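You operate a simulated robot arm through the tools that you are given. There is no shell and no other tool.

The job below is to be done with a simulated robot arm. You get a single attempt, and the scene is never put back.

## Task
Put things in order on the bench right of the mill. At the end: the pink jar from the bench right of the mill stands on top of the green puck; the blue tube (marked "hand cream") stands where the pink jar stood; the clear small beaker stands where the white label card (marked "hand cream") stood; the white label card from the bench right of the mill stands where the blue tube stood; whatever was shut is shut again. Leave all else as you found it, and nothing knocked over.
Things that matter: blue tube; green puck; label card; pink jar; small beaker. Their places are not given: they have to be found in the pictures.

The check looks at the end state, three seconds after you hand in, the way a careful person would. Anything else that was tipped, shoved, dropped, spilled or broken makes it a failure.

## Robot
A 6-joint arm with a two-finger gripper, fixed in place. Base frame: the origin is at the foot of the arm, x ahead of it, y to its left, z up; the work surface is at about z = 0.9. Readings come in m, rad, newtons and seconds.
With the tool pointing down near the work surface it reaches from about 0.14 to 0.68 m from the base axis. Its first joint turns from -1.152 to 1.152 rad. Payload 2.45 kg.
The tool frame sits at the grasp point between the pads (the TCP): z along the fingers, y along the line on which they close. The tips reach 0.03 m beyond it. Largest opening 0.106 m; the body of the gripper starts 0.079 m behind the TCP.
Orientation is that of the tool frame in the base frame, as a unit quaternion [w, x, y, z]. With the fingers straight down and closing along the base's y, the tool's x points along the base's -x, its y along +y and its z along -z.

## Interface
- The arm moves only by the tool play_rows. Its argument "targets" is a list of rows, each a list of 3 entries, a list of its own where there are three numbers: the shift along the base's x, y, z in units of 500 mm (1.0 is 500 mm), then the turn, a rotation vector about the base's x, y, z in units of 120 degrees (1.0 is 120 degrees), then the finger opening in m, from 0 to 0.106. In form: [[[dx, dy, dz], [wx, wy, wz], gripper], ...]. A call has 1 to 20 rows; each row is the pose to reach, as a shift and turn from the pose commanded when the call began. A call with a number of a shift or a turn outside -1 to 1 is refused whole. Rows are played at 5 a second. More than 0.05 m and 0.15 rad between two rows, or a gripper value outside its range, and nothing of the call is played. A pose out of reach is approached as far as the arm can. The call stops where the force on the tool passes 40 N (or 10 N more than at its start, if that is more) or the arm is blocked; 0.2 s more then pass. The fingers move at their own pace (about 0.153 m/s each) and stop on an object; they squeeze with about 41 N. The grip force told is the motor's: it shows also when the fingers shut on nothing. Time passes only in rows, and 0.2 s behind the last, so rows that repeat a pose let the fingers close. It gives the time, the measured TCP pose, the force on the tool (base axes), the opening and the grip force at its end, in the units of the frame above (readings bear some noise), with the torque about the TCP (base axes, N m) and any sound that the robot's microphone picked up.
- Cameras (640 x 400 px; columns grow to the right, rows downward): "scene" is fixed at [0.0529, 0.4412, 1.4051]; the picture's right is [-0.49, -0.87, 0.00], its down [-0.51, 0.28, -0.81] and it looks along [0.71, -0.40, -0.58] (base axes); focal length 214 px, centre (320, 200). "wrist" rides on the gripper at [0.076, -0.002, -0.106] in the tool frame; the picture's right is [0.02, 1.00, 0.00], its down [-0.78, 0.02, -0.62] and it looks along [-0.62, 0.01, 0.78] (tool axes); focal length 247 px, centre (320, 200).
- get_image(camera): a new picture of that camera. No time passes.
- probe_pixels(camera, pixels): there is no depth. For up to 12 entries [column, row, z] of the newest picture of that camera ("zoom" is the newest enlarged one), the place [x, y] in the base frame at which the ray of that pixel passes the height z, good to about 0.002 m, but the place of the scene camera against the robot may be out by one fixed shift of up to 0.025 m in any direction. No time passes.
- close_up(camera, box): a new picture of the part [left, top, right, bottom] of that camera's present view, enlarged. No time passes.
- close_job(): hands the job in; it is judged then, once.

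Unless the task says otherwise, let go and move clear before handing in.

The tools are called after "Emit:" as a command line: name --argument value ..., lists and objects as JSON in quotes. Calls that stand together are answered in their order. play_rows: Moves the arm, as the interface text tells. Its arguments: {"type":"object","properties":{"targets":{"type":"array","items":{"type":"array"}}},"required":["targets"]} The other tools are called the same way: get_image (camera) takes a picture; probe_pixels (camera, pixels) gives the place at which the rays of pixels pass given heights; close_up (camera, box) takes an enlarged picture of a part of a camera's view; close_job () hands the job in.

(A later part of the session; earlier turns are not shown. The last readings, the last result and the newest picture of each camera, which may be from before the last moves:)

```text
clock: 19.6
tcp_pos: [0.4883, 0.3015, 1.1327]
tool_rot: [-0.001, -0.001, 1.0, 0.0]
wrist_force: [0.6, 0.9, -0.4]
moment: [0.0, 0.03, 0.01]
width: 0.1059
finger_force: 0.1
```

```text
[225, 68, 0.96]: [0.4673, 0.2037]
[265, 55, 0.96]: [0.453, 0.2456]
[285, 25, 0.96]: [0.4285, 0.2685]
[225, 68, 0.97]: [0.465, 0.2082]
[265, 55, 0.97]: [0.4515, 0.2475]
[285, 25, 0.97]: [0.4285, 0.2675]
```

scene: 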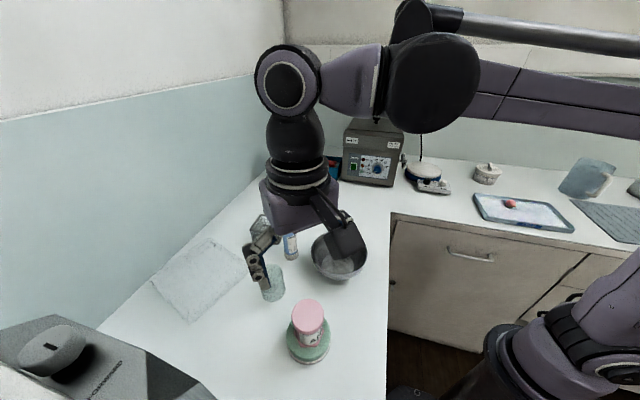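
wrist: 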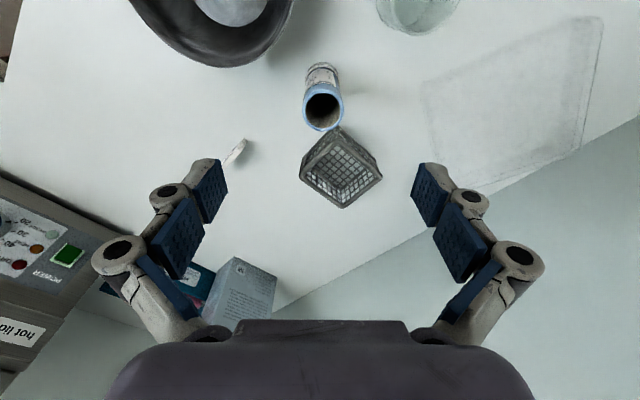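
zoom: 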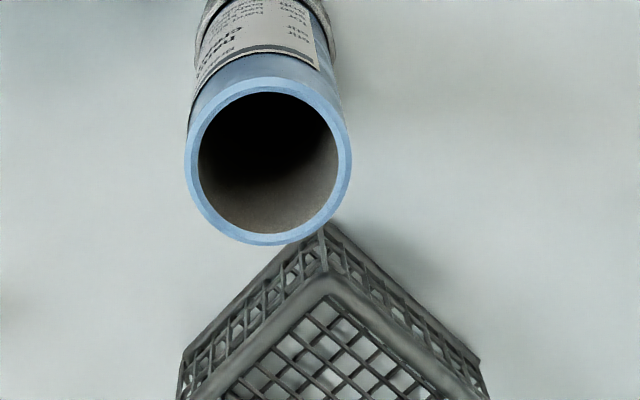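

The bowl rim comes to about (0.453, 0.246), so I'll descend with a 0.072 m opening to leave a 2–3 cm gap, then grip the tube at TCP z ≈ 0.985.

Emit:
play_rows --targets '[[[0.001, 0.002, 0], [0, 0, 0], 0.072], [[0.001, 0.002, -0.08], [0, 0, 0], 0.072], [[0.001, 0.002, -0.16], [0, 0, 0], 0.072], [[0.001, 0.002, -0.24], [0, 0, 0], 0.072], [[0.001, 0.002, -0.296], [0, 0, 0], 0.072], [[0.001, 0.002, -0.296], [0, 0, 0], 0.072], [[0.001, 0.002, -0.296], [0, 0, 0], 0.05], [[0.001, 0.002, -0.296], [0, 0, 0], 0.03], [[0.001, 0.002, -0.296], [0, 0, 0], 0.02], [[0.001, 0.002, -0.296], [0, 0, 0], 0.02]]'

Emit:
get_image --camera "wrist"

Emit:
close_up --camera "scene" --box '[230, 180, 390, 280]'

```text
clock: 21.8
tcp_pos: [0.4878, 0.3015, 0.9868]
tool_rot: [-0.001, 0.0, 1.0, 0.0]
wrist_force: [0.6, -0.2, 0.9]
moment: [-0.03, -0.02, 0.04]
width: 0.0379
finger_force: 40.6
```

```text
taken
```

wrist: 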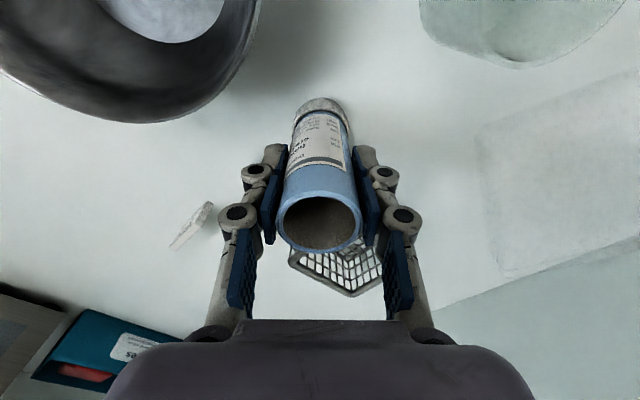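

```text
4.00 times, centred on (310, 230) of scene
```

zoom: 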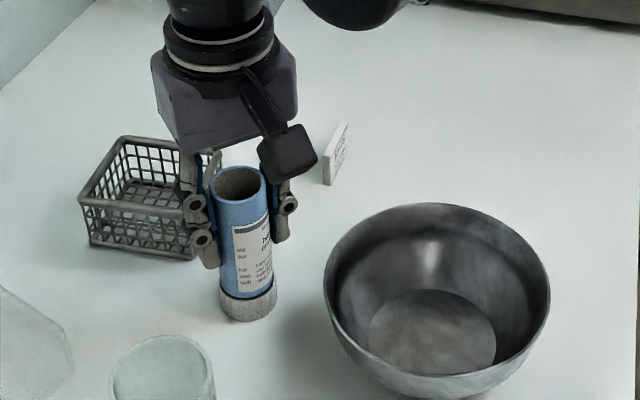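

The tube is gripped at 0.0379 m wide. I'll lift it clear and carry it to the jar's old place at (0.532, 0.063).

Emit:
play_rows --targets '[[[0, 0, 0.02], [0, 0, 0], 0.02], [[0, 0, 0.09], [0, 0, 0], 0.02], [[0, 0, 0.17], [0, 0, 0], 0.02], [[0, 0, 0.25], [0, 0, 0], 0.02], [[0, 0, 0.3], [0, 0, 0], 0.02], [[0.015, -0.08, 0.3], [0, 0, 0], 0.02], [[0.029, -0.16, 0.3], [0, 0, 0], 0.02], [[0.044, -0.24, 0.3], [0, 0, 0], 0.02], [[0.059, -0.32, 0.3], [0, 0, 0], 0.02], [[0.073, -0.4, 0.3], [0, 0, 0], 0.02], [[0.088, -0.48, 0.3], [0, 0, 0], 0.02], [[0.088, -0.48, 0.22], [0, 0, 0], 0.02], [[0.088, -0.48, 0.14], [0, 0, 0], 0.02], [[0.088, -0.48, 0.07], [0, 0, 0], 0.02], [[0.088, -0.48, 0.07], [0, 0, 0], 0.02]]'

Emit:
get_image --camera "wrist"

Emit:
get_image --camera "scene"

```text
clock: 25.0
tcp_pos: [0.5336, 0.0606, 1.0198]
tool_rot: [0.0, 0.0, 1.0, 0.001]
wrist_force: [0.2, -1.0, 0.0]
moment: [0.02, -0.01, 0.01]
width: 0.0378
finger_force: 40.6
```

```text
taken
```

wrist: 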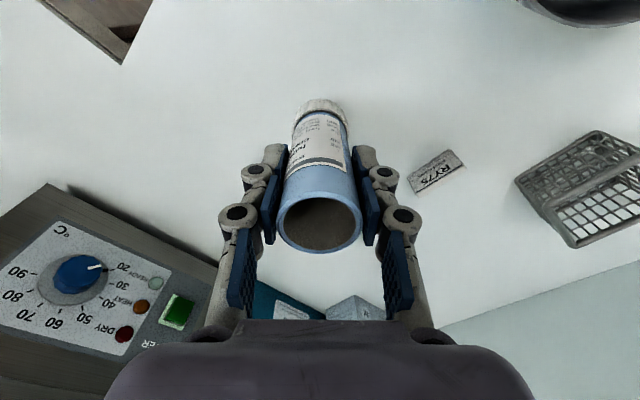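

```text
taken
```

scene: 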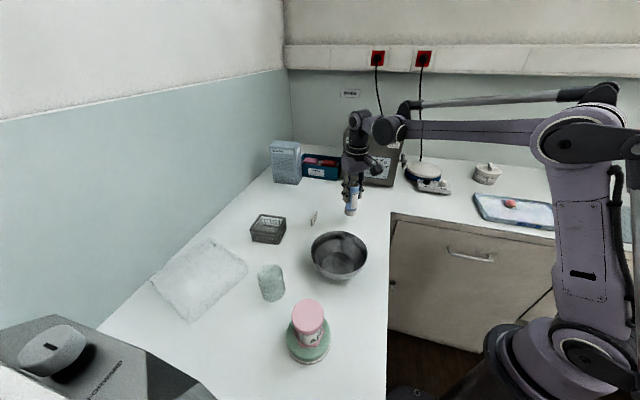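

The tube hangs upright over the freed spot. I'll lower it to a few millimetres above the bench, then go in small steps.

Emit:
play_rows --targets '[[[0, 0, -0.03], [0, 0, 0], 0.02], [[0, 0, -0.055], [0, 0, 0], 0.02], [[0, 0, -0.066], [0, 0, 0], 0.02], [[0, 0, -0.066], [0, 0, 0], 0.02]]'

Emit:
play_rows --targets '[[[0, 0, -0.002], [0, 0, 0], 0.02], [[0, 0, -0.002], [0, 0, 0], 0.02]]'

Emit:
play_rows --targets '[[[0, 0, -0.002], [0, 0, 0], 0.02], [[0, 0, -0.002], [0, 0, 0], 0.02]]'

```text
clock: 26.0
tcp_pos: [0.533, 0.0613, 0.9879]
tool_rot: [0.0, 0.0, 1.0, 0.001]
wrist_force: [0.3, -0.4, -0.9]
moment: [0.04, 0.0, 0.02]
width: 0.0379
finger_force: 41.2
```

```text
clock: 26.6
tcp_pos: [0.5336, 0.0612, 0.9864]
tool_rot: [0.0, 0.0, 1.0, 0.001]
wrist_force: [0.3, -0.5, 0.0]
moment: [0.01, 0.02, 0.01]
width: 0.0381
finger_force: 40.7
```

```text
clock: 27.2
tcp_pos: [0.5331, 0.062, 0.986]
tool_rot: [0.001, 0.0, 1.0, 0.0]
wrist_force: [0.3, -1.2, 14.2]
moment: [-0.12, -0.07, -0.01]
width: 0.0379
finger_force: 41.1
```

Contact with the bench at 14 N, so the tube is down. I'll release it, rise and take a look.

Emit:
play_rows --targets '[[[0, 0, 0], [0, 0, 0], 0.04], [[0, 0, 0], [0, 0, 0], 0.06], [[0, 0, 0], [0, 0, 0], 0.08], [[0, 0, 0], [0, 0, 0], 0.08], [[0, 0, 0.06], [0, 0, 0], 0.08], [[0, 0, 0.14], [0, 0, 0], 0.08], [[0, 0, 0.22], [0, 0, 0], 0.08], [[0, 0, 0.28], [0, 0, 0], 0.08], [[0, 0, 0.28], [0, 0, 0], 0.08]]'

Emit:
get_image --camera "wrist"

Emit:
get_image --camera "scene"

Emit:
close_up --camera "wrist" --box '[380, 110, 476, 170]'

```text
clock: 29.2
tcp_pos: [0.5313, 0.0631, 1.1259]
tool_rot: [0.001, 0.0, 1.0, 0.0]
wrist_force: [0.1, 0.5, -0.3]
moment: [-0.04, 0.0, 0.01]
width: 0.0799
finger_force: 0.0
```

```text
taken
```

wrist: 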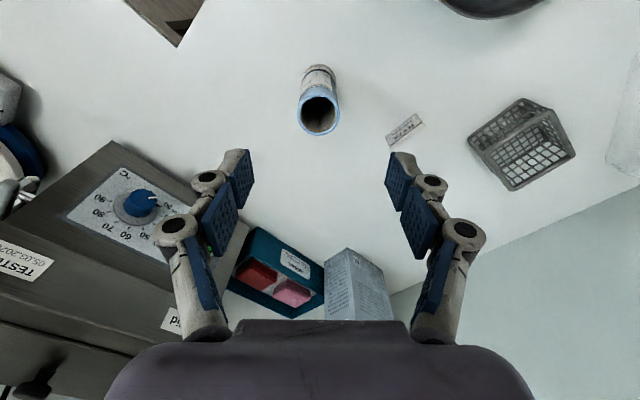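

```text
taken
```

scene: 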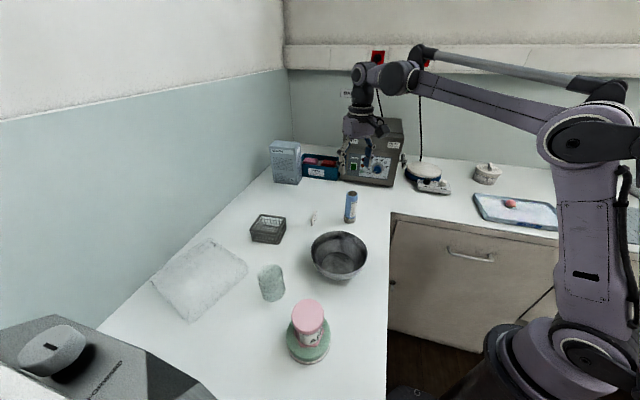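

```text
6.67 times, centred on (428, 140) of wrist
```

zoom: 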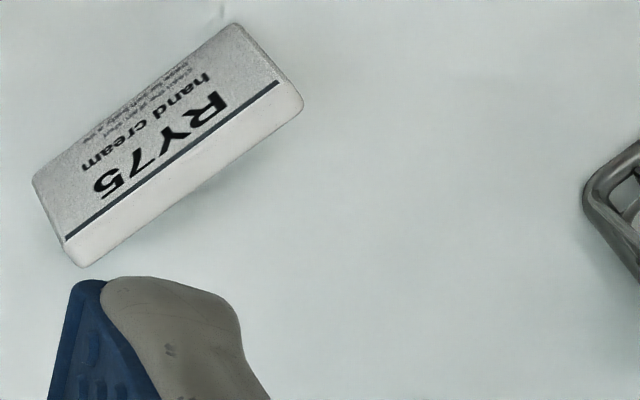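

The tube stands upright in the jar's place. Now I'll hover over the card at (0.5885, 0.1765) and turn the gripper −45° so the fingers close across its thickness.

Emit:
play_rows --targets '[[[0.019, 0.038, 0], [0, 0, -0.0625], 0.08], [[0.038, 0.076, 0], [0, 0, -0.125], 0.08], [[0.057, 0.113, 0], [0, 0, -0.1875], 0.08], [[0.075, 0.151, 0], [0, 0, -0.25], 0.08], [[0.094, 0.189, 0], [0, 0, -0.3125], 0.08], [[0.113, 0.227, 0], [0, 0, -0.375], 0.08], [[0.113, 0.227, -0.06], [0, 0, -0.375], 0.08], [[0.113, 0.227, -0.12], [0, 0, -0.375], 0.08], [[0.113, 0.227, -0.12], [0, 0, -0.375], 0.08]]'

Emit:
get_image --camera "wrist"

Emit:
close_up --camera "wrist" --box '[272, 60, 368, 120]'

```text
clock: 31.2
tcp_pos: [0.5883, 0.1756, 1.0644]
tool_rot: [0.001, 0.383, 0.924, 0.001]
wrist_force: [0.1, 0.6, 0.5]
moment: [0.02, -0.04, 0.03]
width: 0.0801
finger_force: 0.0
```

```text
taken
```

wrist: 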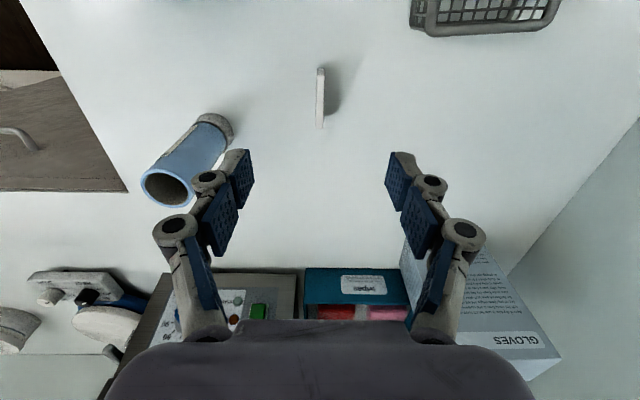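

```text
6.67 times, centred on (320, 90) of wrist
```

zoom: 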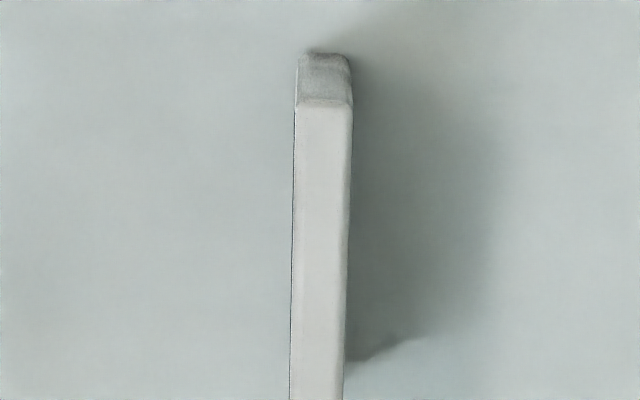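

The card's top edge runs nearly straight down the image at columns 316–325 and rows 75–128, so the gripper is aligned with it. I'll probe to centre exactly.

Emit:
close_up --camera "wrist" --box '[288, 100, 352, 140]'

Emit:
probe_pixels --camera "wrist" --pixels '[[316.5, 75.5, 0.93], [324.8, 75.5, 0.93], [315.5, 127.5, 0.93], [323.5, 127.5, 0.93], [317, 68, 0.9], [324.3, 68, 0.9]]'

```text
10.00 times, centred on (320, 120) of wrist
```

zoom: 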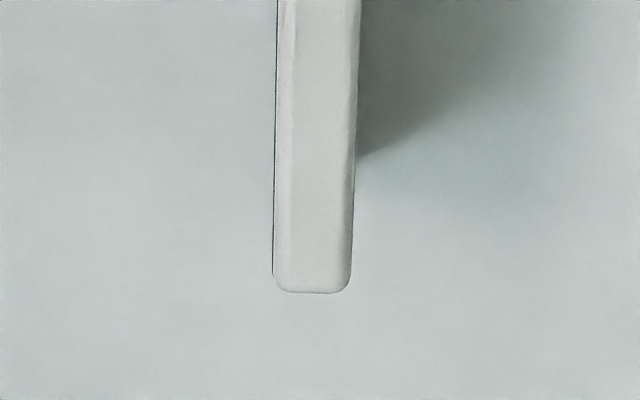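

```text
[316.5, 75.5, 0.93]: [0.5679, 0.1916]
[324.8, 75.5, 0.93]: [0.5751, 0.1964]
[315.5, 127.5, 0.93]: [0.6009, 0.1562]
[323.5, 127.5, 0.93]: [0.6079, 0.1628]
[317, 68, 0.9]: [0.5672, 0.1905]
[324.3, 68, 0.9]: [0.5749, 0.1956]
```

The card centre is (0.588, 0.1765), so the tool is right above it. I'll descend to TCP z ≈ 0.935 (tips at 0.905) with a 0.05 m opening and close.

Emit:
play_rows --targets '[[[0, 0, -0.08], [0, 0, 0], 0.05], [[0, 0, -0.16], [0, 0, 0], 0.05], [[0, 0, -0.22], [0, 0, 0], 0.05], [[0, 0, -0.258], [0, 0, 0], 0.05], [[0, 0, -0.258], [0, 0, 0], 0.05], [[0, 0, -0.258], [0, 0, 0], 0.03], [[0, 0, -0.258], [0, 0, 0], 0.015], [[0, 0, -0.258], [0, 0, 0], 0.0], [[0, 0, -0.258], [0, 0, 0], 0.0]]'

Emit:
get_image --camera "wrist"

Emit:
close_up --camera "scene" --box '[270, 180, 390, 260]'

```text
clock: 33.2
tcp_pos: [0.6433, 0.1922, 0.9698]
tool_rot: [0.001, 0.383, 0.924, 0.0]
wrist_force: [0.1, 0.2, -0.2]
moment: [-0.02, 0.01, -0.01]
width: 0.0001
finger_force: 29.4
out of reach, approached as far as the arm can: row 1, 2, 3, 4, 5, 6, 7, 8, 9
```

```text
taken
```

wrist: 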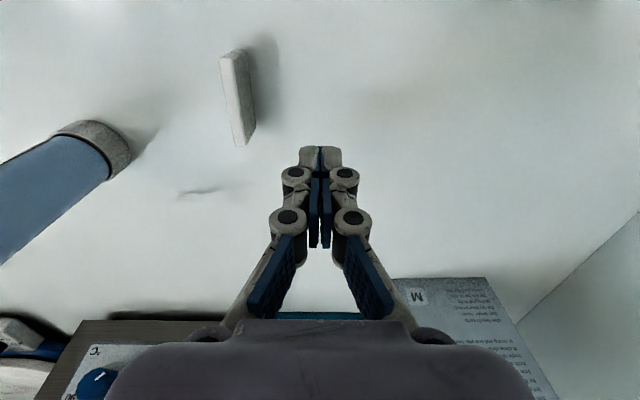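

```text
5.00 times, centred on (330, 220) of scene
```

zoom: 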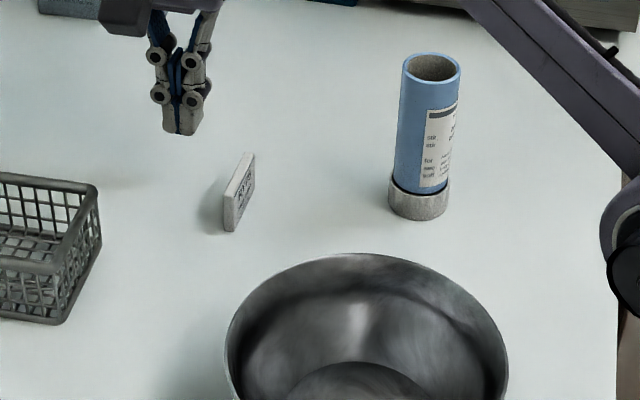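

The readings say those targets were out of reach, and the arm stopped at (0.643, 0.192, 0.970) with empty fingers. The card and tube are still standing untouched, so I'll back straight up first and then work out which approach is reachable.

Emit:
play_rows --targets '[[[0, 0, 0.06], [0, 0, 0], 0.0], [[0, 0, 0.12], [0, 0, 0], 0.0], [[0, 0, 0.18], [0, 0, 0], 0.0], [[0, 0, 0.258], [0, 0, 0], 0.0], [[0, 0, 0.258], [0, 0, 0], 0.0], [[0, 0, 0.258], [0, 0, 0], 0.0]]'

Emit:
get_image --camera "scene"

Emit:
get_image --camera "wrist"

```text
clock: 34.6
tcp_pos: [0.6103, 0.1823, 1.0784]
tool_rot: [0.001, 0.383, 0.924, 0.001]
wrist_force: [0.0, -0.5, -0.2]
moment: [0.0, -0.01, 0.01]
width: 0.0001
finger_force: 28.6
out of reach, approached as far as the arm can: row 2, 3, 4, 5, 6
```

```text
taken
```

scene: 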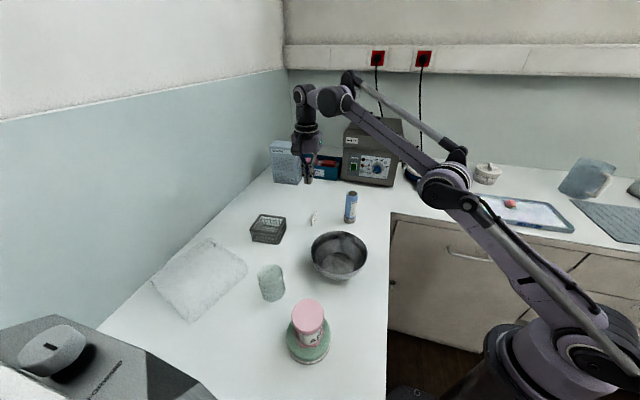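

```text
taken
```

wrist: 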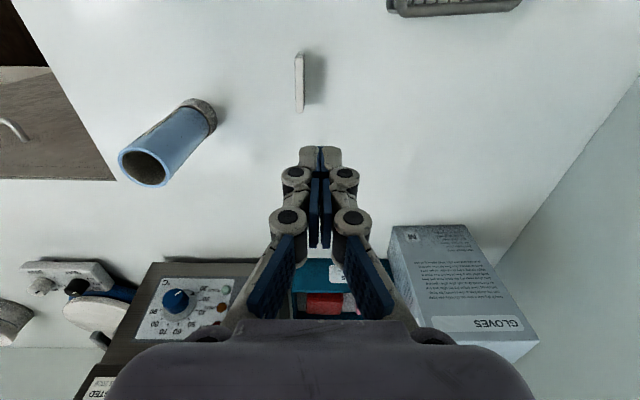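

The scene picture shows the arm now stretched out in a different posture (elbow near (450,190)) than before, so the solver drifted toward full extension. I'll retract to a comfortable pose, undoing the yaw, and see whether the usual posture returns.

Emit:
play_rows --targets '[[[-0.05, 0, 0.01], [0, 0, 0.06], 0.05], [[-0.1, 0, 0.03], [0, 0, 0.12], 0.05], [[-0.15, 0, 0.05], [0, 0, 0.18], 0.05], [[-0.2, 0, 0.08], [0, 0, 0.24], 0.05], [[-0.25, 0, 0.1], [0, 0, 0.3], 0.05], [[-0.3, 0, 0.12], [0, 0, 0.36], 0.05], [[-0.32, 0, 0.14], [0, 0, 0.375], 0.05], [[-0.32, 0, 0.14], [0, 0, 0.375], 0.05]]'

Emit:
get_image --camera "scene"

```text
clock: 36.4
tcp_pos: [0.4504, 0.1813, 1.1486]
tool_rot: [0.0, -0.001, 1.0, 0.001]
wrist_force: [-0.3, -0.9, 0.0]
moment: [-0.02, 0.0, -0.02]
width: 0.0503
finger_force: 0.1
```

```text
taken
```

scene: 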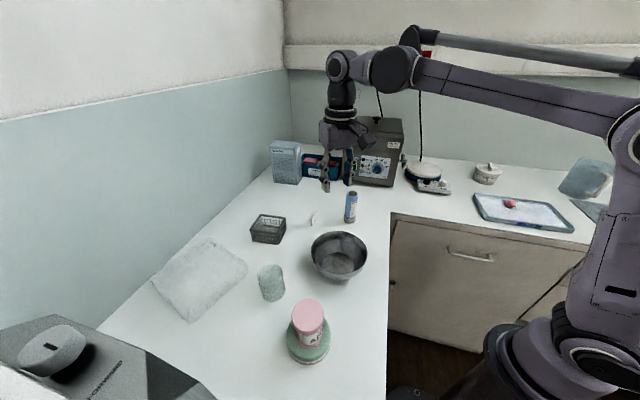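

The normal posture is back at (0.450, 0.181, 1.149). I'll test reachability over the card without yaw, staying high (tips above z 1.0).

Emit:
play_rows --targets '[[[0.069, -0.002, -0.04], [0, 0, 0], 0.05], [[0.138, -0.004, -0.08], [0, 0, 0], 0.05], [[0.207, -0.006, -0.12], [0, 0, 0], 0.05], [[0.275, -0.009, -0.16], [0, 0, 0], 0.05], [[0.275, -0.009, -0.16], [0, 0, 0], 0.05]]'

Emit:
get_image --camera "scene"

Emit:
play_rows --targets '[[[0, 0, -0.02], [0, 0, 0], 0.05], [[0, 0, -0.04], [0, 0, 0], 0.05]]'

```text
clock: 37.6
tcp_pos: [0.5883, 0.1784, 1.0677]
tool_rot: [0.0, 0.0, 1.0, 0.0]
wrist_force: [0.3, -0.7, 0.1]
moment: [0.01, 0.02, 0.0]
width: 0.0498
finger_force: 0.1
```

```text
taken
```

scene: 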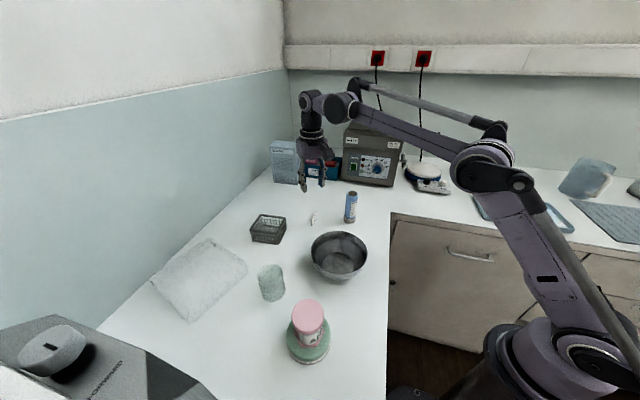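

```text
clock: 38.2
tcp_pos: [0.5879, 0.1779, 1.0474]
tool_rot: [0.0, 0.0, 1.0, 0.001]
wrist_force: [0.4, 0.2, -0.4]
moment: [0.0, -0.02, -0.01]
width: 0.0501
finger_force: 0.1
```

With no yaw, (0.588, 0.178, 1.047) is reached. I'll keep testing lower in small steps, with tips still above the card top at 0.93.

Emit:
play_rows --targets '[[[0, 0, -0.03], [0, 0, 0], 0.05], [[0, 0, -0.06], [0, 0, 0], 0.05], [[0, 0, -0.06], [0, 0, 0], 0.05]]'

Emit:
play_rows --targets '[[[0, 0, -0.02], [0, 0, 0], 0.05], [[0, 0, -0.06], [0, 0, 0], 0.05], [[0, 0, -0.06], [0, 0, 0], 0.05]]'

Emit:
get_image --camera "scene"

```text
clock: 39.0
tcp_pos: [0.588, 0.1776, 1.0188]
tool_rot: [0.0, -0.001, 1.0, 0.001]
wrist_force: [0.6, -1.2, 0.0]
moment: [-0.02, -0.03, -0.01]
width: 0.0501
finger_force: 0.2
```

```text
clock: 39.8
tcp_pos: [0.5881, 0.178, 0.9883]
tool_rot: [0.0, 0.001, 1.0, 0.0]
wrist_force: [0.3, 0.2, 0.4]
moment: [0.0, -0.01, -0.02]
width: 0.05
finger_force: 0.0
```

```text
taken
```

scene: 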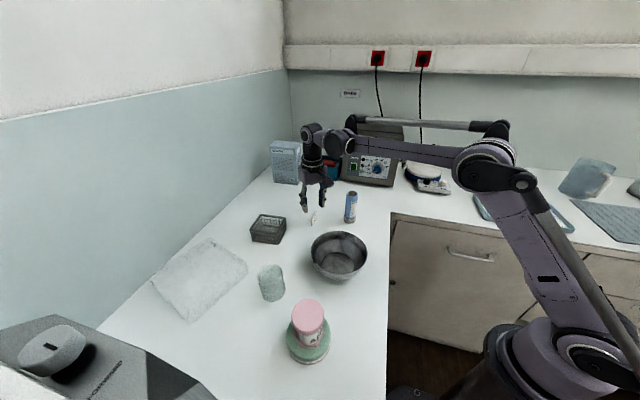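

With no yaw the spot is reachable down to z 0.988, so the limit is tied to the −45° wrist turn. Gripping the card by its two short ends (yaw +45°) turns the other way, so I'll check clearances around that side with a fresh scene probe and wrist view.

Emit:
play_rows --targets '[[[0, 0, 0.04], [0, 0, 0], 0.08], [[0, 0, 0.12], [0, 0, 0], 0.08], [[0, 0, 0.2], [0, 0, 0], 0.08], [[0, 0, 0.2], [0, 0, 0], 0.08]]'

Emit:
get_image --camera "wrist"

Emit:
get_image --camera "scene"

Emit:
probe_pixels --camera "scene" --pixels '[[275, 182, 0.9], [298, 184, 0.9], [303, 176, 0.9], [341, 179, 0.9], [351, 217, 0.9], [351, 193, 1.015], [314, 224, 0.9]]'

```text
clock: 40.8
tcp_pos: [0.5875, 0.1761, 1.0884]
tool_rot: [0.0, 0.0, 1.0, 0.001]
wrist_force: [-0.9, 0.2, 0.6]
moment: [0.0, -0.01, -0.03]
width: 0.0799
finger_force: 0.0
```

```text
taken
```

wrist: 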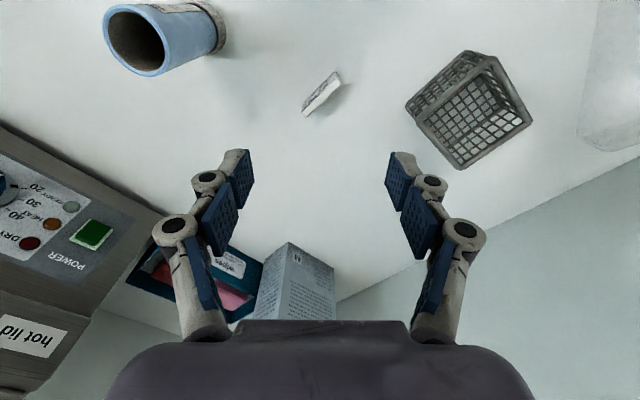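

```text
taken
```

scene: 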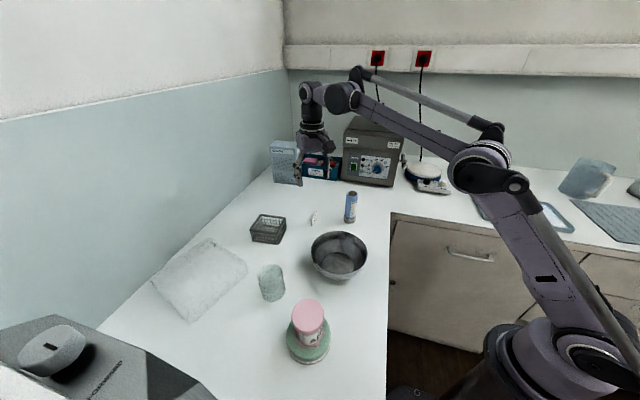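

```text
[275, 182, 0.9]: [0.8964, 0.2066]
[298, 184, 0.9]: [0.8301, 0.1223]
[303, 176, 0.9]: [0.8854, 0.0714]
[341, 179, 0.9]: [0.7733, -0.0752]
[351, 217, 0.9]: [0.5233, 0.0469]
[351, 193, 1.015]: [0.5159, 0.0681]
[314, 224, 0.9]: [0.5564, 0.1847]
```

The boxes behind are far off (x ≥ 0.77), so only the tube is close, and it stays about a centimetre clear of the camera housing. I'll turn to +45° at this height and look.

Emit:
play_rows --targets '[[[0, 0, 0], [0, 0, 0.0625], 0.08], [[0, 0, 0], [0, 0, 0.125], 0.08], [[0, 0, 0], [0, 0, 0.1875], 0.08], [[0, 0, 0], [0, 0, 0.25], 0.08], [[0, 0, 0], [0, 0, 0.3125], 0.08], [[0, 0, 0], [0, 0, 0.375], 0.08], [[0, 0, 0], [0, 0, 0.375], 0.08]]'

Emit:
get_image --camera "wrist"

Emit:
close_up --camera "scene" --box '[270, 120, 398, 230]'

```text
clock: 42.4
tcp_pos: [0.587, 0.178, 1.0875]
tool_rot: [0.0, -0.383, 0.924, 0.001]
wrist_force: [-0.1, 0.7, -0.4]
moment: [0.0, 0.02, 0.02]
width: 0.0801
finger_force: 0.2
```

```text
taken
```

wrist: 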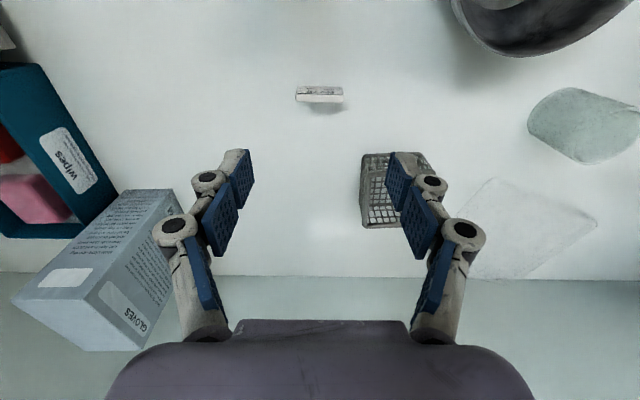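

```text
3.64 times, centred on (334, 175) of scene
```

zoom: 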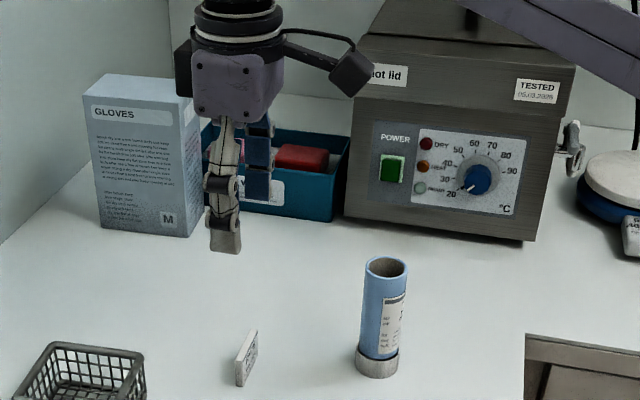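

The card now lies level across the image (columns 295–343, rows 86–103), with the fingers lined up on its ends. I'll zoom to confirm alignment.

Emit:
close_up --camera "wrist" --box '[280, 75, 360, 125]'

Emit:
probe_pixels --camera "wrist" --pixels '[[295.5, 96, 0.93], [343.5, 96, 0.93], [296.5, 102, 0.93], [343, 102, 0.93], [297, 87, 0.9], [342, 87, 0.9]]'

```text
8.00 times, centred on (320, 100) of wrist
```

zoom: 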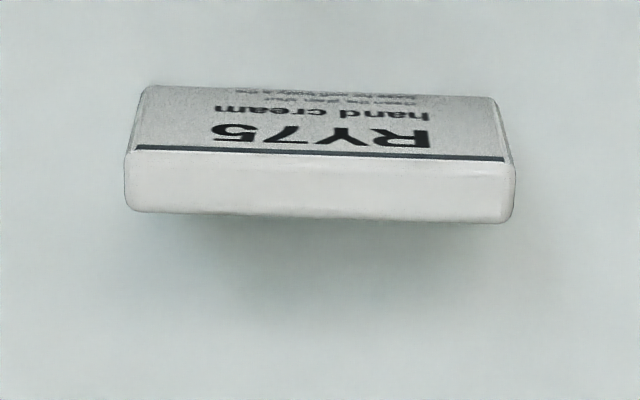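

```text
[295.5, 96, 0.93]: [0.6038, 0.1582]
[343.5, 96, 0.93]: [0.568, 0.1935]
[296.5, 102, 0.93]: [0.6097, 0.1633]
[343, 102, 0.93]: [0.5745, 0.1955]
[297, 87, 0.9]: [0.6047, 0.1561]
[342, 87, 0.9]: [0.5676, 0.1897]
```

The alignment is within about 1.3°, which I'll correct during the descent. I'll go down in two stages so any reach problem shows while the tips are still above the card.

Emit:
play_rows --targets '[[[0, -0.002, -0.06], [0, 0, -0.011], 0.08], [[0, -0.002, -0.12], [0, 0, -0.011], 0.08]]'

Emit:
play_rows --targets '[[[0, 0, -0.06], [0, 0, 0], 0.08], [[0, 0, -0.1], [0, 0, 0], 0.08], [[0, 0, -0.1], [0, 0, 0], 0.08]]'

Emit:
get_image --camera "wrist"

Emit:
close_up --camera "scene" --box '[280, 160, 376, 235]'

```text
clock: 43.0
tcp_pos: [0.5867, 0.1762, 1.0276]
tool_rot: [0.0, -0.372, 0.928, 0.001]
wrist_force: [0.3, 0.6, -0.7]
moment: [-0.01, -0.02, 0.03]
width: 0.0799
finger_force: 0.0
```

```text
clock: 43.8
tcp_pos: [0.5861, 0.1754, 0.977]
tool_rot: [-0.001, -0.372, 0.928, 0.001]
wrist_force: [-0.1, 0.1, 0.8]
moment: [-0.01, -0.03, -0.01]
width: 0.0799
finger_force: 0.0
```

```text
taken
```

wrist: 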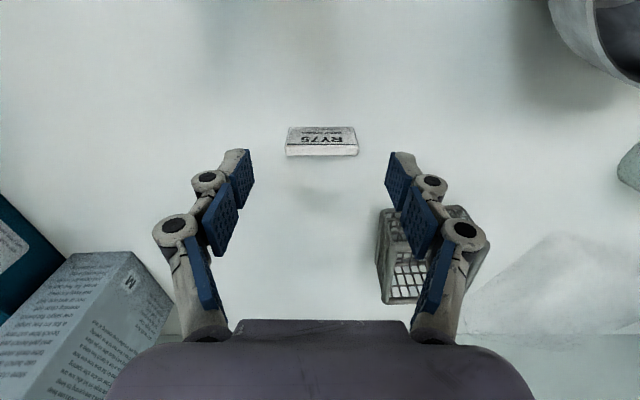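

```text
5.33 times, centred on (328, 198) of scene
```

zoom: 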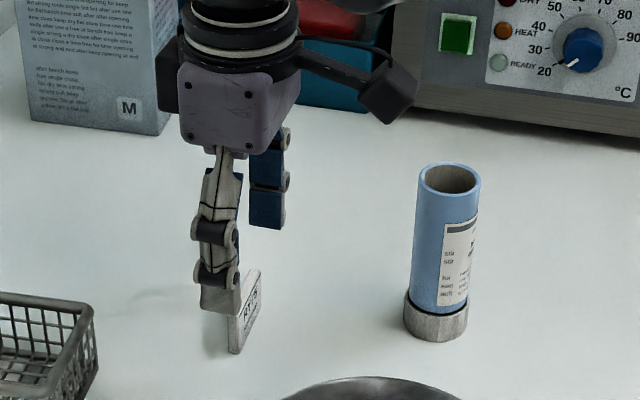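

The arm descends normally here, at z 0.977. I'll probe the card's top face once more to fine-centre before the last 4 cm.

Emit:
close_up --camera "wrist" --box '[272, 115, 368, 175]'

Emit:
probe_pixels --camera "wrist" --pixels '[[285.5, 147, 0.93], [358, 146, 0.93], [286, 156, 0.93], [357.5, 154.5, 0.93], [321.5, 151, 0.93]]'

```text
6.67 times, centred on (320, 145) of wrist
```

zoom: 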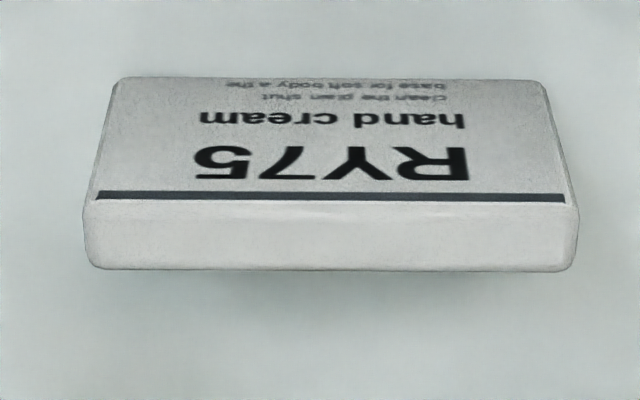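

```text
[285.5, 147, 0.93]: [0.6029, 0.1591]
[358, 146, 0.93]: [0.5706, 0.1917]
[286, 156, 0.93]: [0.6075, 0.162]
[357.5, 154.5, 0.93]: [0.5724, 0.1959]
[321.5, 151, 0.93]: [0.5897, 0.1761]
```

The card is square to the fingers, with its centre about 1 mm ahead of the tool. I'll finish the descent and close on its ends.

Emit:
play_rows --targets '[[[0.002, 0.001, -0.04], [0, 0, 0], 0.08], [[0.002, 0.001, -0.07], [0, 0, 0], 0.08], [[0.002, 0.001, -0.084], [0, 0, 0], 0.08], [[0.002, 0.001, -0.084], [0, 0, 0], 0.08]]'

Emit:
play_rows --targets '[[[0, 0, 0], [0, 0, 0], 0.065], [[0, 0, 0], [0, 0, 0], 0.055], [[0, 0, 0], [0, 0, 0], 0.045], [[0, 0, 0], [0, 0, 0], 0.035], [[0, 0, 0], [0, 0, 0], 0.035]]'

Emit:
get_image --camera "wrist"

Emit:
close_up --camera "scene" --box '[280, 160, 376, 235]'

```text
clock: 44.8
tcp_pos: [0.5883, 0.1772, 0.9362]
tool_rot: [-0.001, -0.373, 0.928, 0.001]
wrist_force: [0.0, -0.3, -0.2]
moment: [-0.02, -0.01, -0.01]
width: 0.0802
finger_force: 0.1
```

```text
clock: 46.0
tcp_pos: [0.5886, 0.177, 0.9363]
tool_rot: [0.0, -0.372, 0.928, 0.001]
wrist_force: [-0.3, 0.0, 2.1]
moment: [-0.03, -0.02, -0.02]
width: 0.0482
finger_force: 41.5
```

```text
taken
```

wrist: 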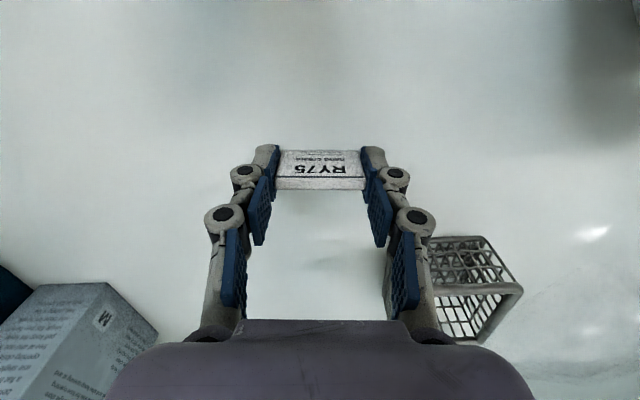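

```text
5.33 times, centred on (328, 198) of scene
```

zoom: 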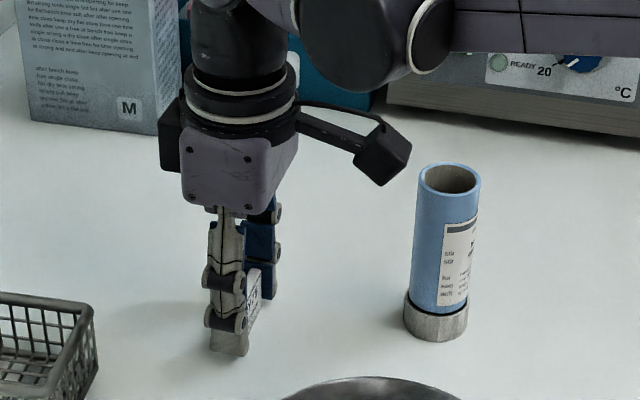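

The card is gripped by its ends at 0.0482 m. I'll lift it, carry it to the tube's old place at (0.488, 0.3025) and lower it to a few millimetres above the bench.

Emit:
play_rows --targets '[[[0, 0, 0.02], [0, 0, 0], 0.035], [[0, 0, 0.08], [0, 0, 0], 0.035], [[0, 0, 0.15], [0, 0, 0], 0.035], [[0, 0, 0.22], [0, 0, 0], 0.035], [[-0.05, 0.063, 0.22], [0, 0, 0], 0.035], [[-0.1, 0.126, 0.22], [0, 0, 0], 0.035], [[-0.15, 0.188, 0.22], [0, 0, 0], 0.035], [[-0.2, 0.251, 0.22], [0, 0, 0], 0.035], [[-0.2, 0.251, 0.22], [0, 0, 0], 0.035]]'

Emit:
get_image --camera "wrist"

Emit:
get_image --camera "scene"

```text
clock: 48.0
tcp_pos: [0.4897, 0.3038, 1.0458]
tool_rot: [0.0, -0.372, 0.928, 0.0]
wrist_force: [-0.5, 0.3, 0.1]
moment: [0.0, 0.03, 0.01]
width: 0.0479
finger_force: 40.6
```

```text
taken
```

wrist: 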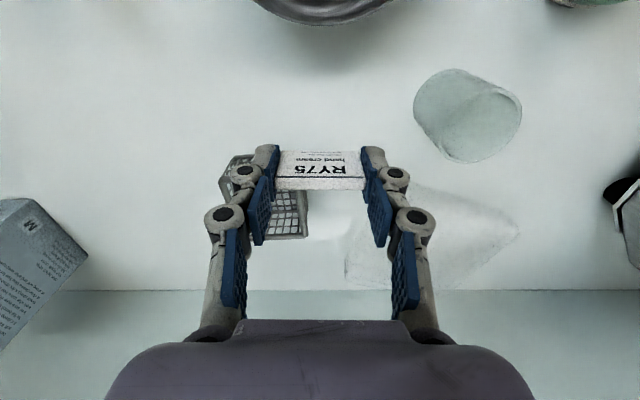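

```text
taken
```

scene: 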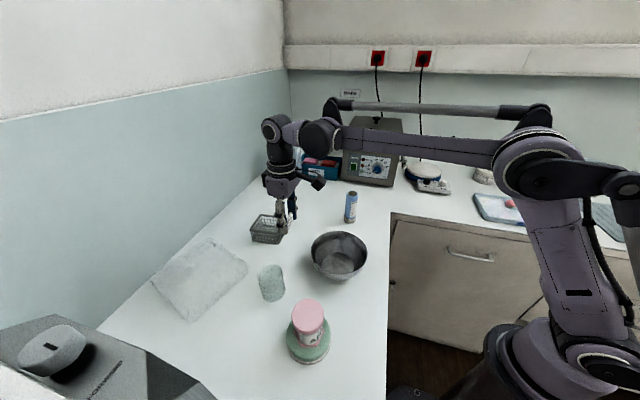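

The card is held level above the tube's old spot. I'll lower it in steps.

Emit:
play_rows --targets '[[[0, 0, -0.07], [0, 0, 0], 0.035], [[0, 0, -0.14], [0, 0, 0], 0.035], [[0, 0, -0.19], [0, 0, 0], 0.035], [[0, 0, -0.213], [0, 0, 0], 0.035], [[0, 0, -0.213], [0, 0, 0], 0.035]]'

Emit:
play_rows --targets '[[[0, 0, -0.002], [0, 0, 0], 0.035], [[0, 0, -0.004], [0, 0, 0], 0.035], [[0, 0, -0.004], [0, 0, 0], 0.035]]'

Emit:
play_rows --targets '[[[0, 0, -0.002], [0, 0, 0], 0.035], [[0, 0, -0.002], [0, 0, 0], 0.035]]'

```text
clock: 49.2
tcp_pos: [0.4882, 0.3032, 0.9391]
tool_rot: [0.0, -0.372, 0.928, 0.001]
wrist_force: [-0.6, 0.1, -0.2]
moment: [-0.03, -0.03, 0.0]
width: 0.0483
finger_force: 40.7
```

```text
clock: 50.0
tcp_pos: [0.4889, 0.3027, 0.9385]
tool_rot: [0.0, -0.372, 0.928, 0.001]
wrist_force: [0.3, 0.3, 0.3]
moment: [-0.02, 0.03, -0.01]
width: 0.048
finger_force: 41.0
```

```text
clock: 50.6
tcp_pos: [0.4876, 0.3021, 0.9365]
tool_rot: [0.0, -0.371, 0.928, 0.001]
wrist_force: [0.2, 0.3, -0.2]
moment: [0.02, -0.01, 0.02]
width: 0.0481
finger_force: 41.1
```

No contact yet at z ≈ 0.9365. I'll take a further millimetre step.

Emit:
play_rows --targets '[[[0, 0, -0.002], [0, 0, 0], 0.035], [[0, 0, -0.002], [0, 0, 0], 0.035]]'

Emit:
close_up --camera "wrist" --box '[240, 120, 400, 220]'

```text
clock: 51.2
tcp_pos: [0.4892, 0.3029, 0.936]
tool_rot: [0.0, -0.372, 0.928, 0.0]
wrist_force: [-0.4, -0.4, 5.1]
moment: [0.0, -0.01, -0.02]
width: 0.0482
finger_force: 41.3
```

```text
4.00 times, centred on (320, 170) of wrist
```

zoom: 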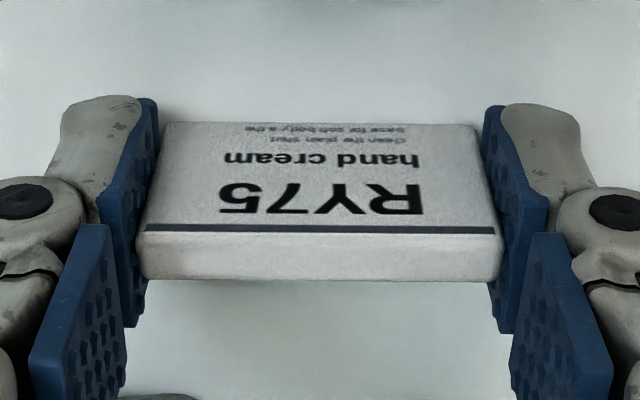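

Force is now 5 N, so the card just touches the bench. I'll open gently and rise straight up.

Emit:
play_rows --targets '[[[0, 0, 0], [0, 0, 0], 0.052], [[0, 0, 0], [0, 0, 0], 0.06], [[0, 0, 0], [0, 0, 0], 0.07], [[0, 0, 0], [0, 0, 0], 0.075], [[0, 0, 0.03], [0, 0, 0], 0.075], [[0, 0, 0.08], [0, 0, 0], 0.075], [[0, 0, 0.15], [0, 0, 0], 0.075], [[0, 0, 0.23], [0, 0, 0], 0.075], [[0, 0, 0.31], [0, 0, 0], 0.075], [[0, 0, 0.38], [0, 0, 0], 0.075], [[0, 0, 0.38], [0, 0, 0], 0.075]]'

Emit:
get_image --camera "wrist"

Emit:
get_image --camera "scene"

```text
clock: 53.6
tcp_pos: [0.4882, 0.3036, 1.1264]
tool_rot: [-0.001, -0.372, 0.928, 0.0]
wrist_force: [0.7, -0.3, -0.5]
moment: [0.03, -0.01, -0.02]
width: 0.0752
finger_force: 0.0
```

```text
taken
```

wrist: 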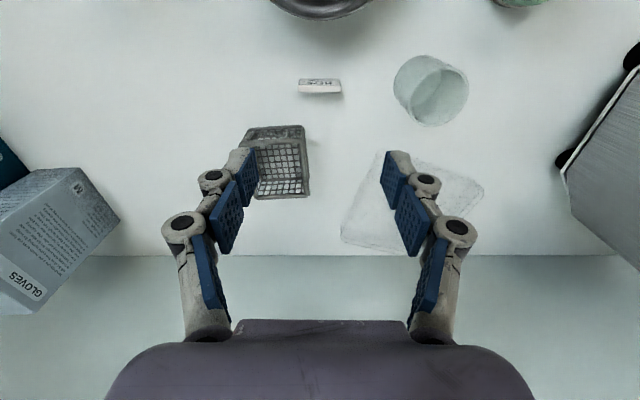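

```text
taken
```

scene: 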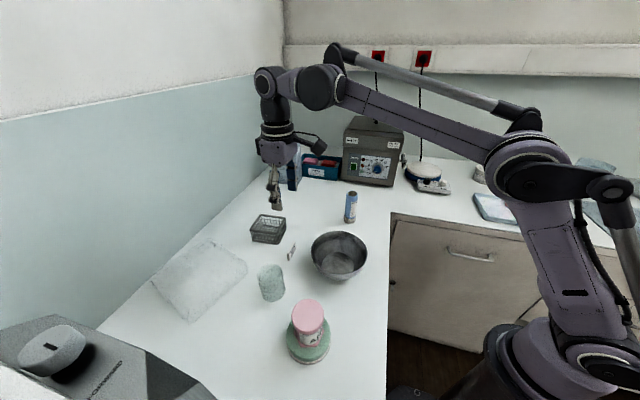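

The card stands upright in the tube's old place. Now I'll move over the beaker near (0.403, 0.388), turning the gripper back to zero yaw.

Emit:
play_rows --targets '[[[-0.028, 0.028, 0], [0, 0, -0.061], 0.09], [[-0.057, 0.057, 0], [0, 0, -0.121], 0.09], [[-0.085, 0.085, 0], [0, 0, -0.182], 0.09], [[-0.113, 0.113, 0], [0, 0, -0.243], 0.09], [[-0.142, 0.142, 0], [0, 0, -0.303], 0.09], [[-0.171, 0.17, 0], [0, 0, -0.364], 0.09], [[-0.171, 0.17, -0.07], [0, 0, -0.364], 0.09], [[-0.171, 0.17, -0.07], [0, 0, -0.364], 0.09]]'

Emit:
get_image --camera "wrist"

Emit:
close_up --camera "wrist" --box '[256, 50, 416, 150]'

Emit:
close_up --camera "scene" --box '[240, 195, 400, 305]'

```text
clock: 55.4
tcp_pos: [0.4029, 0.3874, 1.0899]
tool_rot: [-0.001, 0.0, 1.0, 0.0]
wrist_force: [-0.4, 0.2, -0.9]
moment: [-0.04, 0.02, -0.03]
width: 0.0899
finger_force: 0.0
```

```text
taken
```

wrist: 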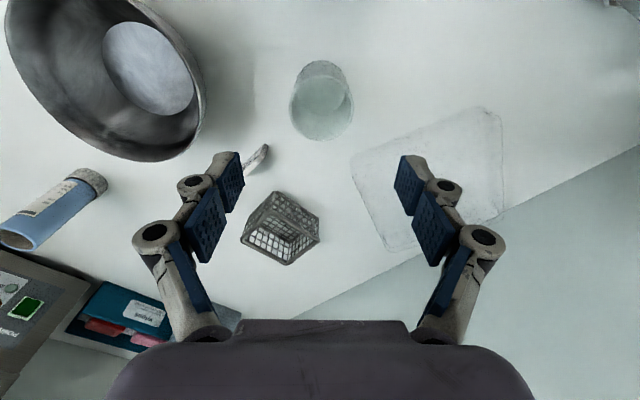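

```text
4.00 times, centred on (336, 100) of wrist
```

zoom: 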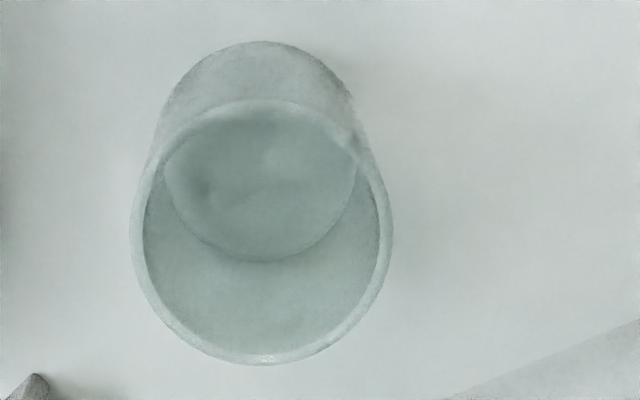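

```text
3.64 times, centred on (320, 250) of scene
```

zoom: 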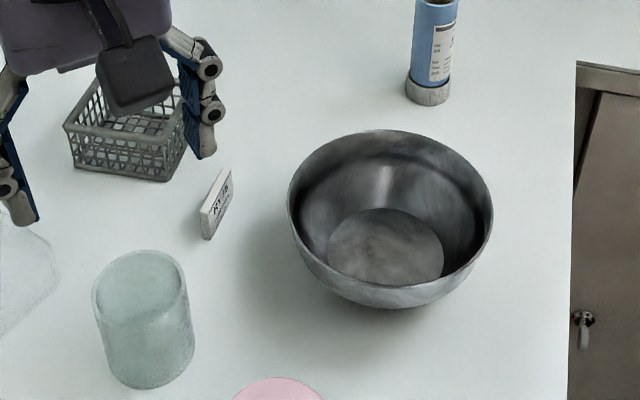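

The beaker rim appears at columns 288.5–354 and rows 75–141. I'll probe it at its likely height.

Emit:
probe_pixels --camera "wrist" --pixels '[[288.5, 108, 0.97], [354, 108, 0.97], [321.5, 75, 0.97], [321.5, 141, 0.97], [288.5, 108, 0.975], [354, 108, 0.975], [321.5, 75, 0.975], [321.5, 141, 0.975], [322.2, 60, 0.9], [254, 160, 0.93], [268, 145, 0.93]]'

```text
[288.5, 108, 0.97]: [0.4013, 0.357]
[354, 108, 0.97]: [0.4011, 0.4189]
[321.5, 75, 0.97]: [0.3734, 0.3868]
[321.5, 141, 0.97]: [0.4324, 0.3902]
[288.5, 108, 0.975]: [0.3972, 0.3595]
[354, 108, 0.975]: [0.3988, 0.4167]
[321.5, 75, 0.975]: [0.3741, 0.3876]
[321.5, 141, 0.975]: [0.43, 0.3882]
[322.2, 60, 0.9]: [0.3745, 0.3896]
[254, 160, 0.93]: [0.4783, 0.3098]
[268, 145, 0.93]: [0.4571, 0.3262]
```

The beaker centre is (0.4025, 0.388) and it is about 0.058 m across, right below the tool. I'll descend to z ≈ 0.94 and close.

Emit:
play_rows --targets '[[[0, 0.001, -0.08], [0, 0, 0], 0.09], [[0, 0.001, -0.16], [0, 0, 0], 0.09], [[0, 0.001, -0.24], [0, 0, 0], 0.09], [[0, 0.001, -0.3], [0, 0, 0], 0.09], [[0, 0.001, -0.3], [0, 0, 0], 0.09]]'

Emit:
play_rows --targets '[[[0, 0, 0], [0, 0, 0], 0.075], [[0, 0, 0], [0, 0, 0], 0.065], [[0, 0, 0], [0, 0, 0], 0.055], [[0, 0, 0], [0, 0, 0], 0.045], [[0, 0, 0], [0, 0, 0], 0.045]]'

Emit:
get_image --camera "wrist"

Emit:
close_up --camera "scene" --box '[230, 195, 390, 305]'

```text
clock: 56.6
tcp_pos: [0.4023, 0.3891, 0.9413]
tool_rot: [0.001, 0.0, 1.0, 0.001]
wrist_force: [0.2, -0.4, 0.0]
moment: [0.02, 0.03, -0.01]
width: 0.0902
finger_force: 0.0
```

```text
clock: 57.8
tcp_pos: [0.4031, 0.3882, 0.9401]
tool_rot: [0.001, 0.0, 1.0, 0.001]
wrist_force: [0.2, 1.2, 4.1]
moment: [-0.08, 0.0, 0.03]
width: 0.0608
finger_force: 41.2
```

```text
taken
```

wrist: 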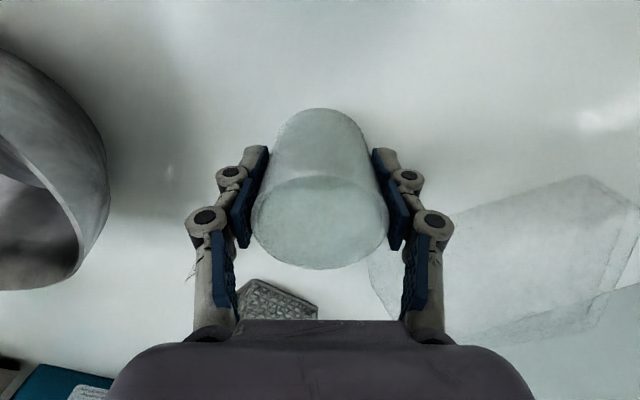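

```text
3.64 times, centred on (310, 250) of scene
```

zoom: 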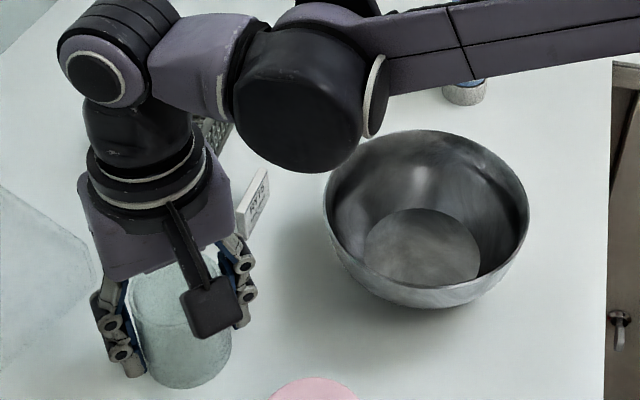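

The beaker is held at 0.0608 m. I'll lift it 11 cm and carry it level to the card's old place at (0.588, 0.177).

Emit:
play_rows --targets '[[[0, 0, 0.02], [0, 0, 0], 0.045], [[0, 0, 0.08], [0, 0, 0], 0.045], [[0, 0, 0.15], [0, 0, 0], 0.045], [[0, 0, 0.22], [0, 0, 0], 0.045], [[0.046, -0.053, 0.22], [0, 0, 0], 0.045], [[0.092, -0.106, 0.22], [0, 0, 0], 0.045], [[0.139, -0.159, 0.22], [0, 0, 0], 0.045], [[0.185, -0.211, 0.22], [0, 0, 0], 0.045], [[0.231, -0.264, 0.22], [0, 0, 0], 0.045], [[0.278, -0.317, 0.22], [0, 0, 0], 0.045], [[0.324, -0.37, 0.22], [0, 0, 0], 0.045], [[0.37, -0.423, 0.22], [0, 0, 0], 0.045], [[0.37, -0.423, 0.22], [0, 0, 0], 0.045]]'

Emit:
get_image --camera "wrist"

Emit:
get_image --camera "scene"

```text
clock: 60.6
tcp_pos: [0.5889, 0.1765, 1.0501]
tool_rot: [-0.001, -0.001, 1.0, 0.001]
wrist_force: [0.8, 0.1, 0.1]
moment: [-0.02, -0.01, -0.03]
width: 0.061
finger_force: 41.5
```

```text
taken
```

wrist: 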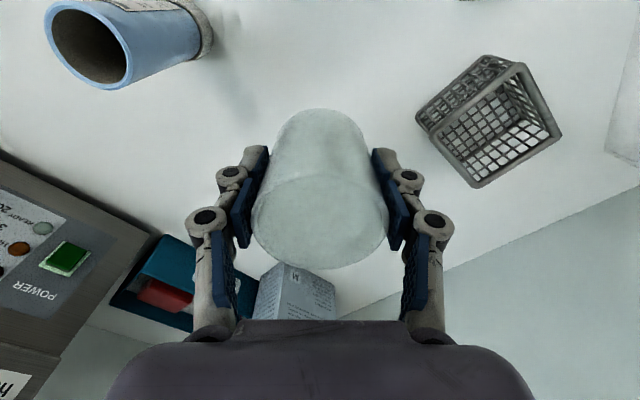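

```text
taken
```

scene: 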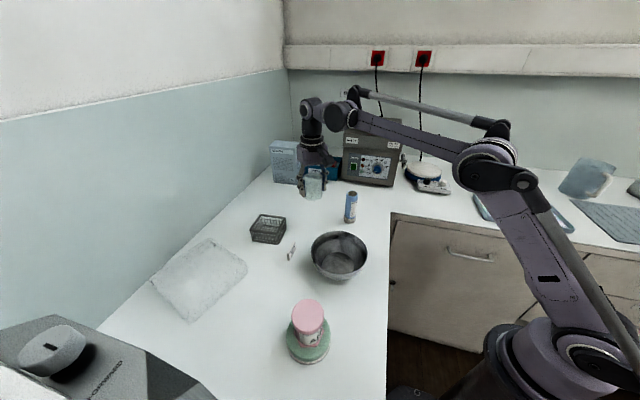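

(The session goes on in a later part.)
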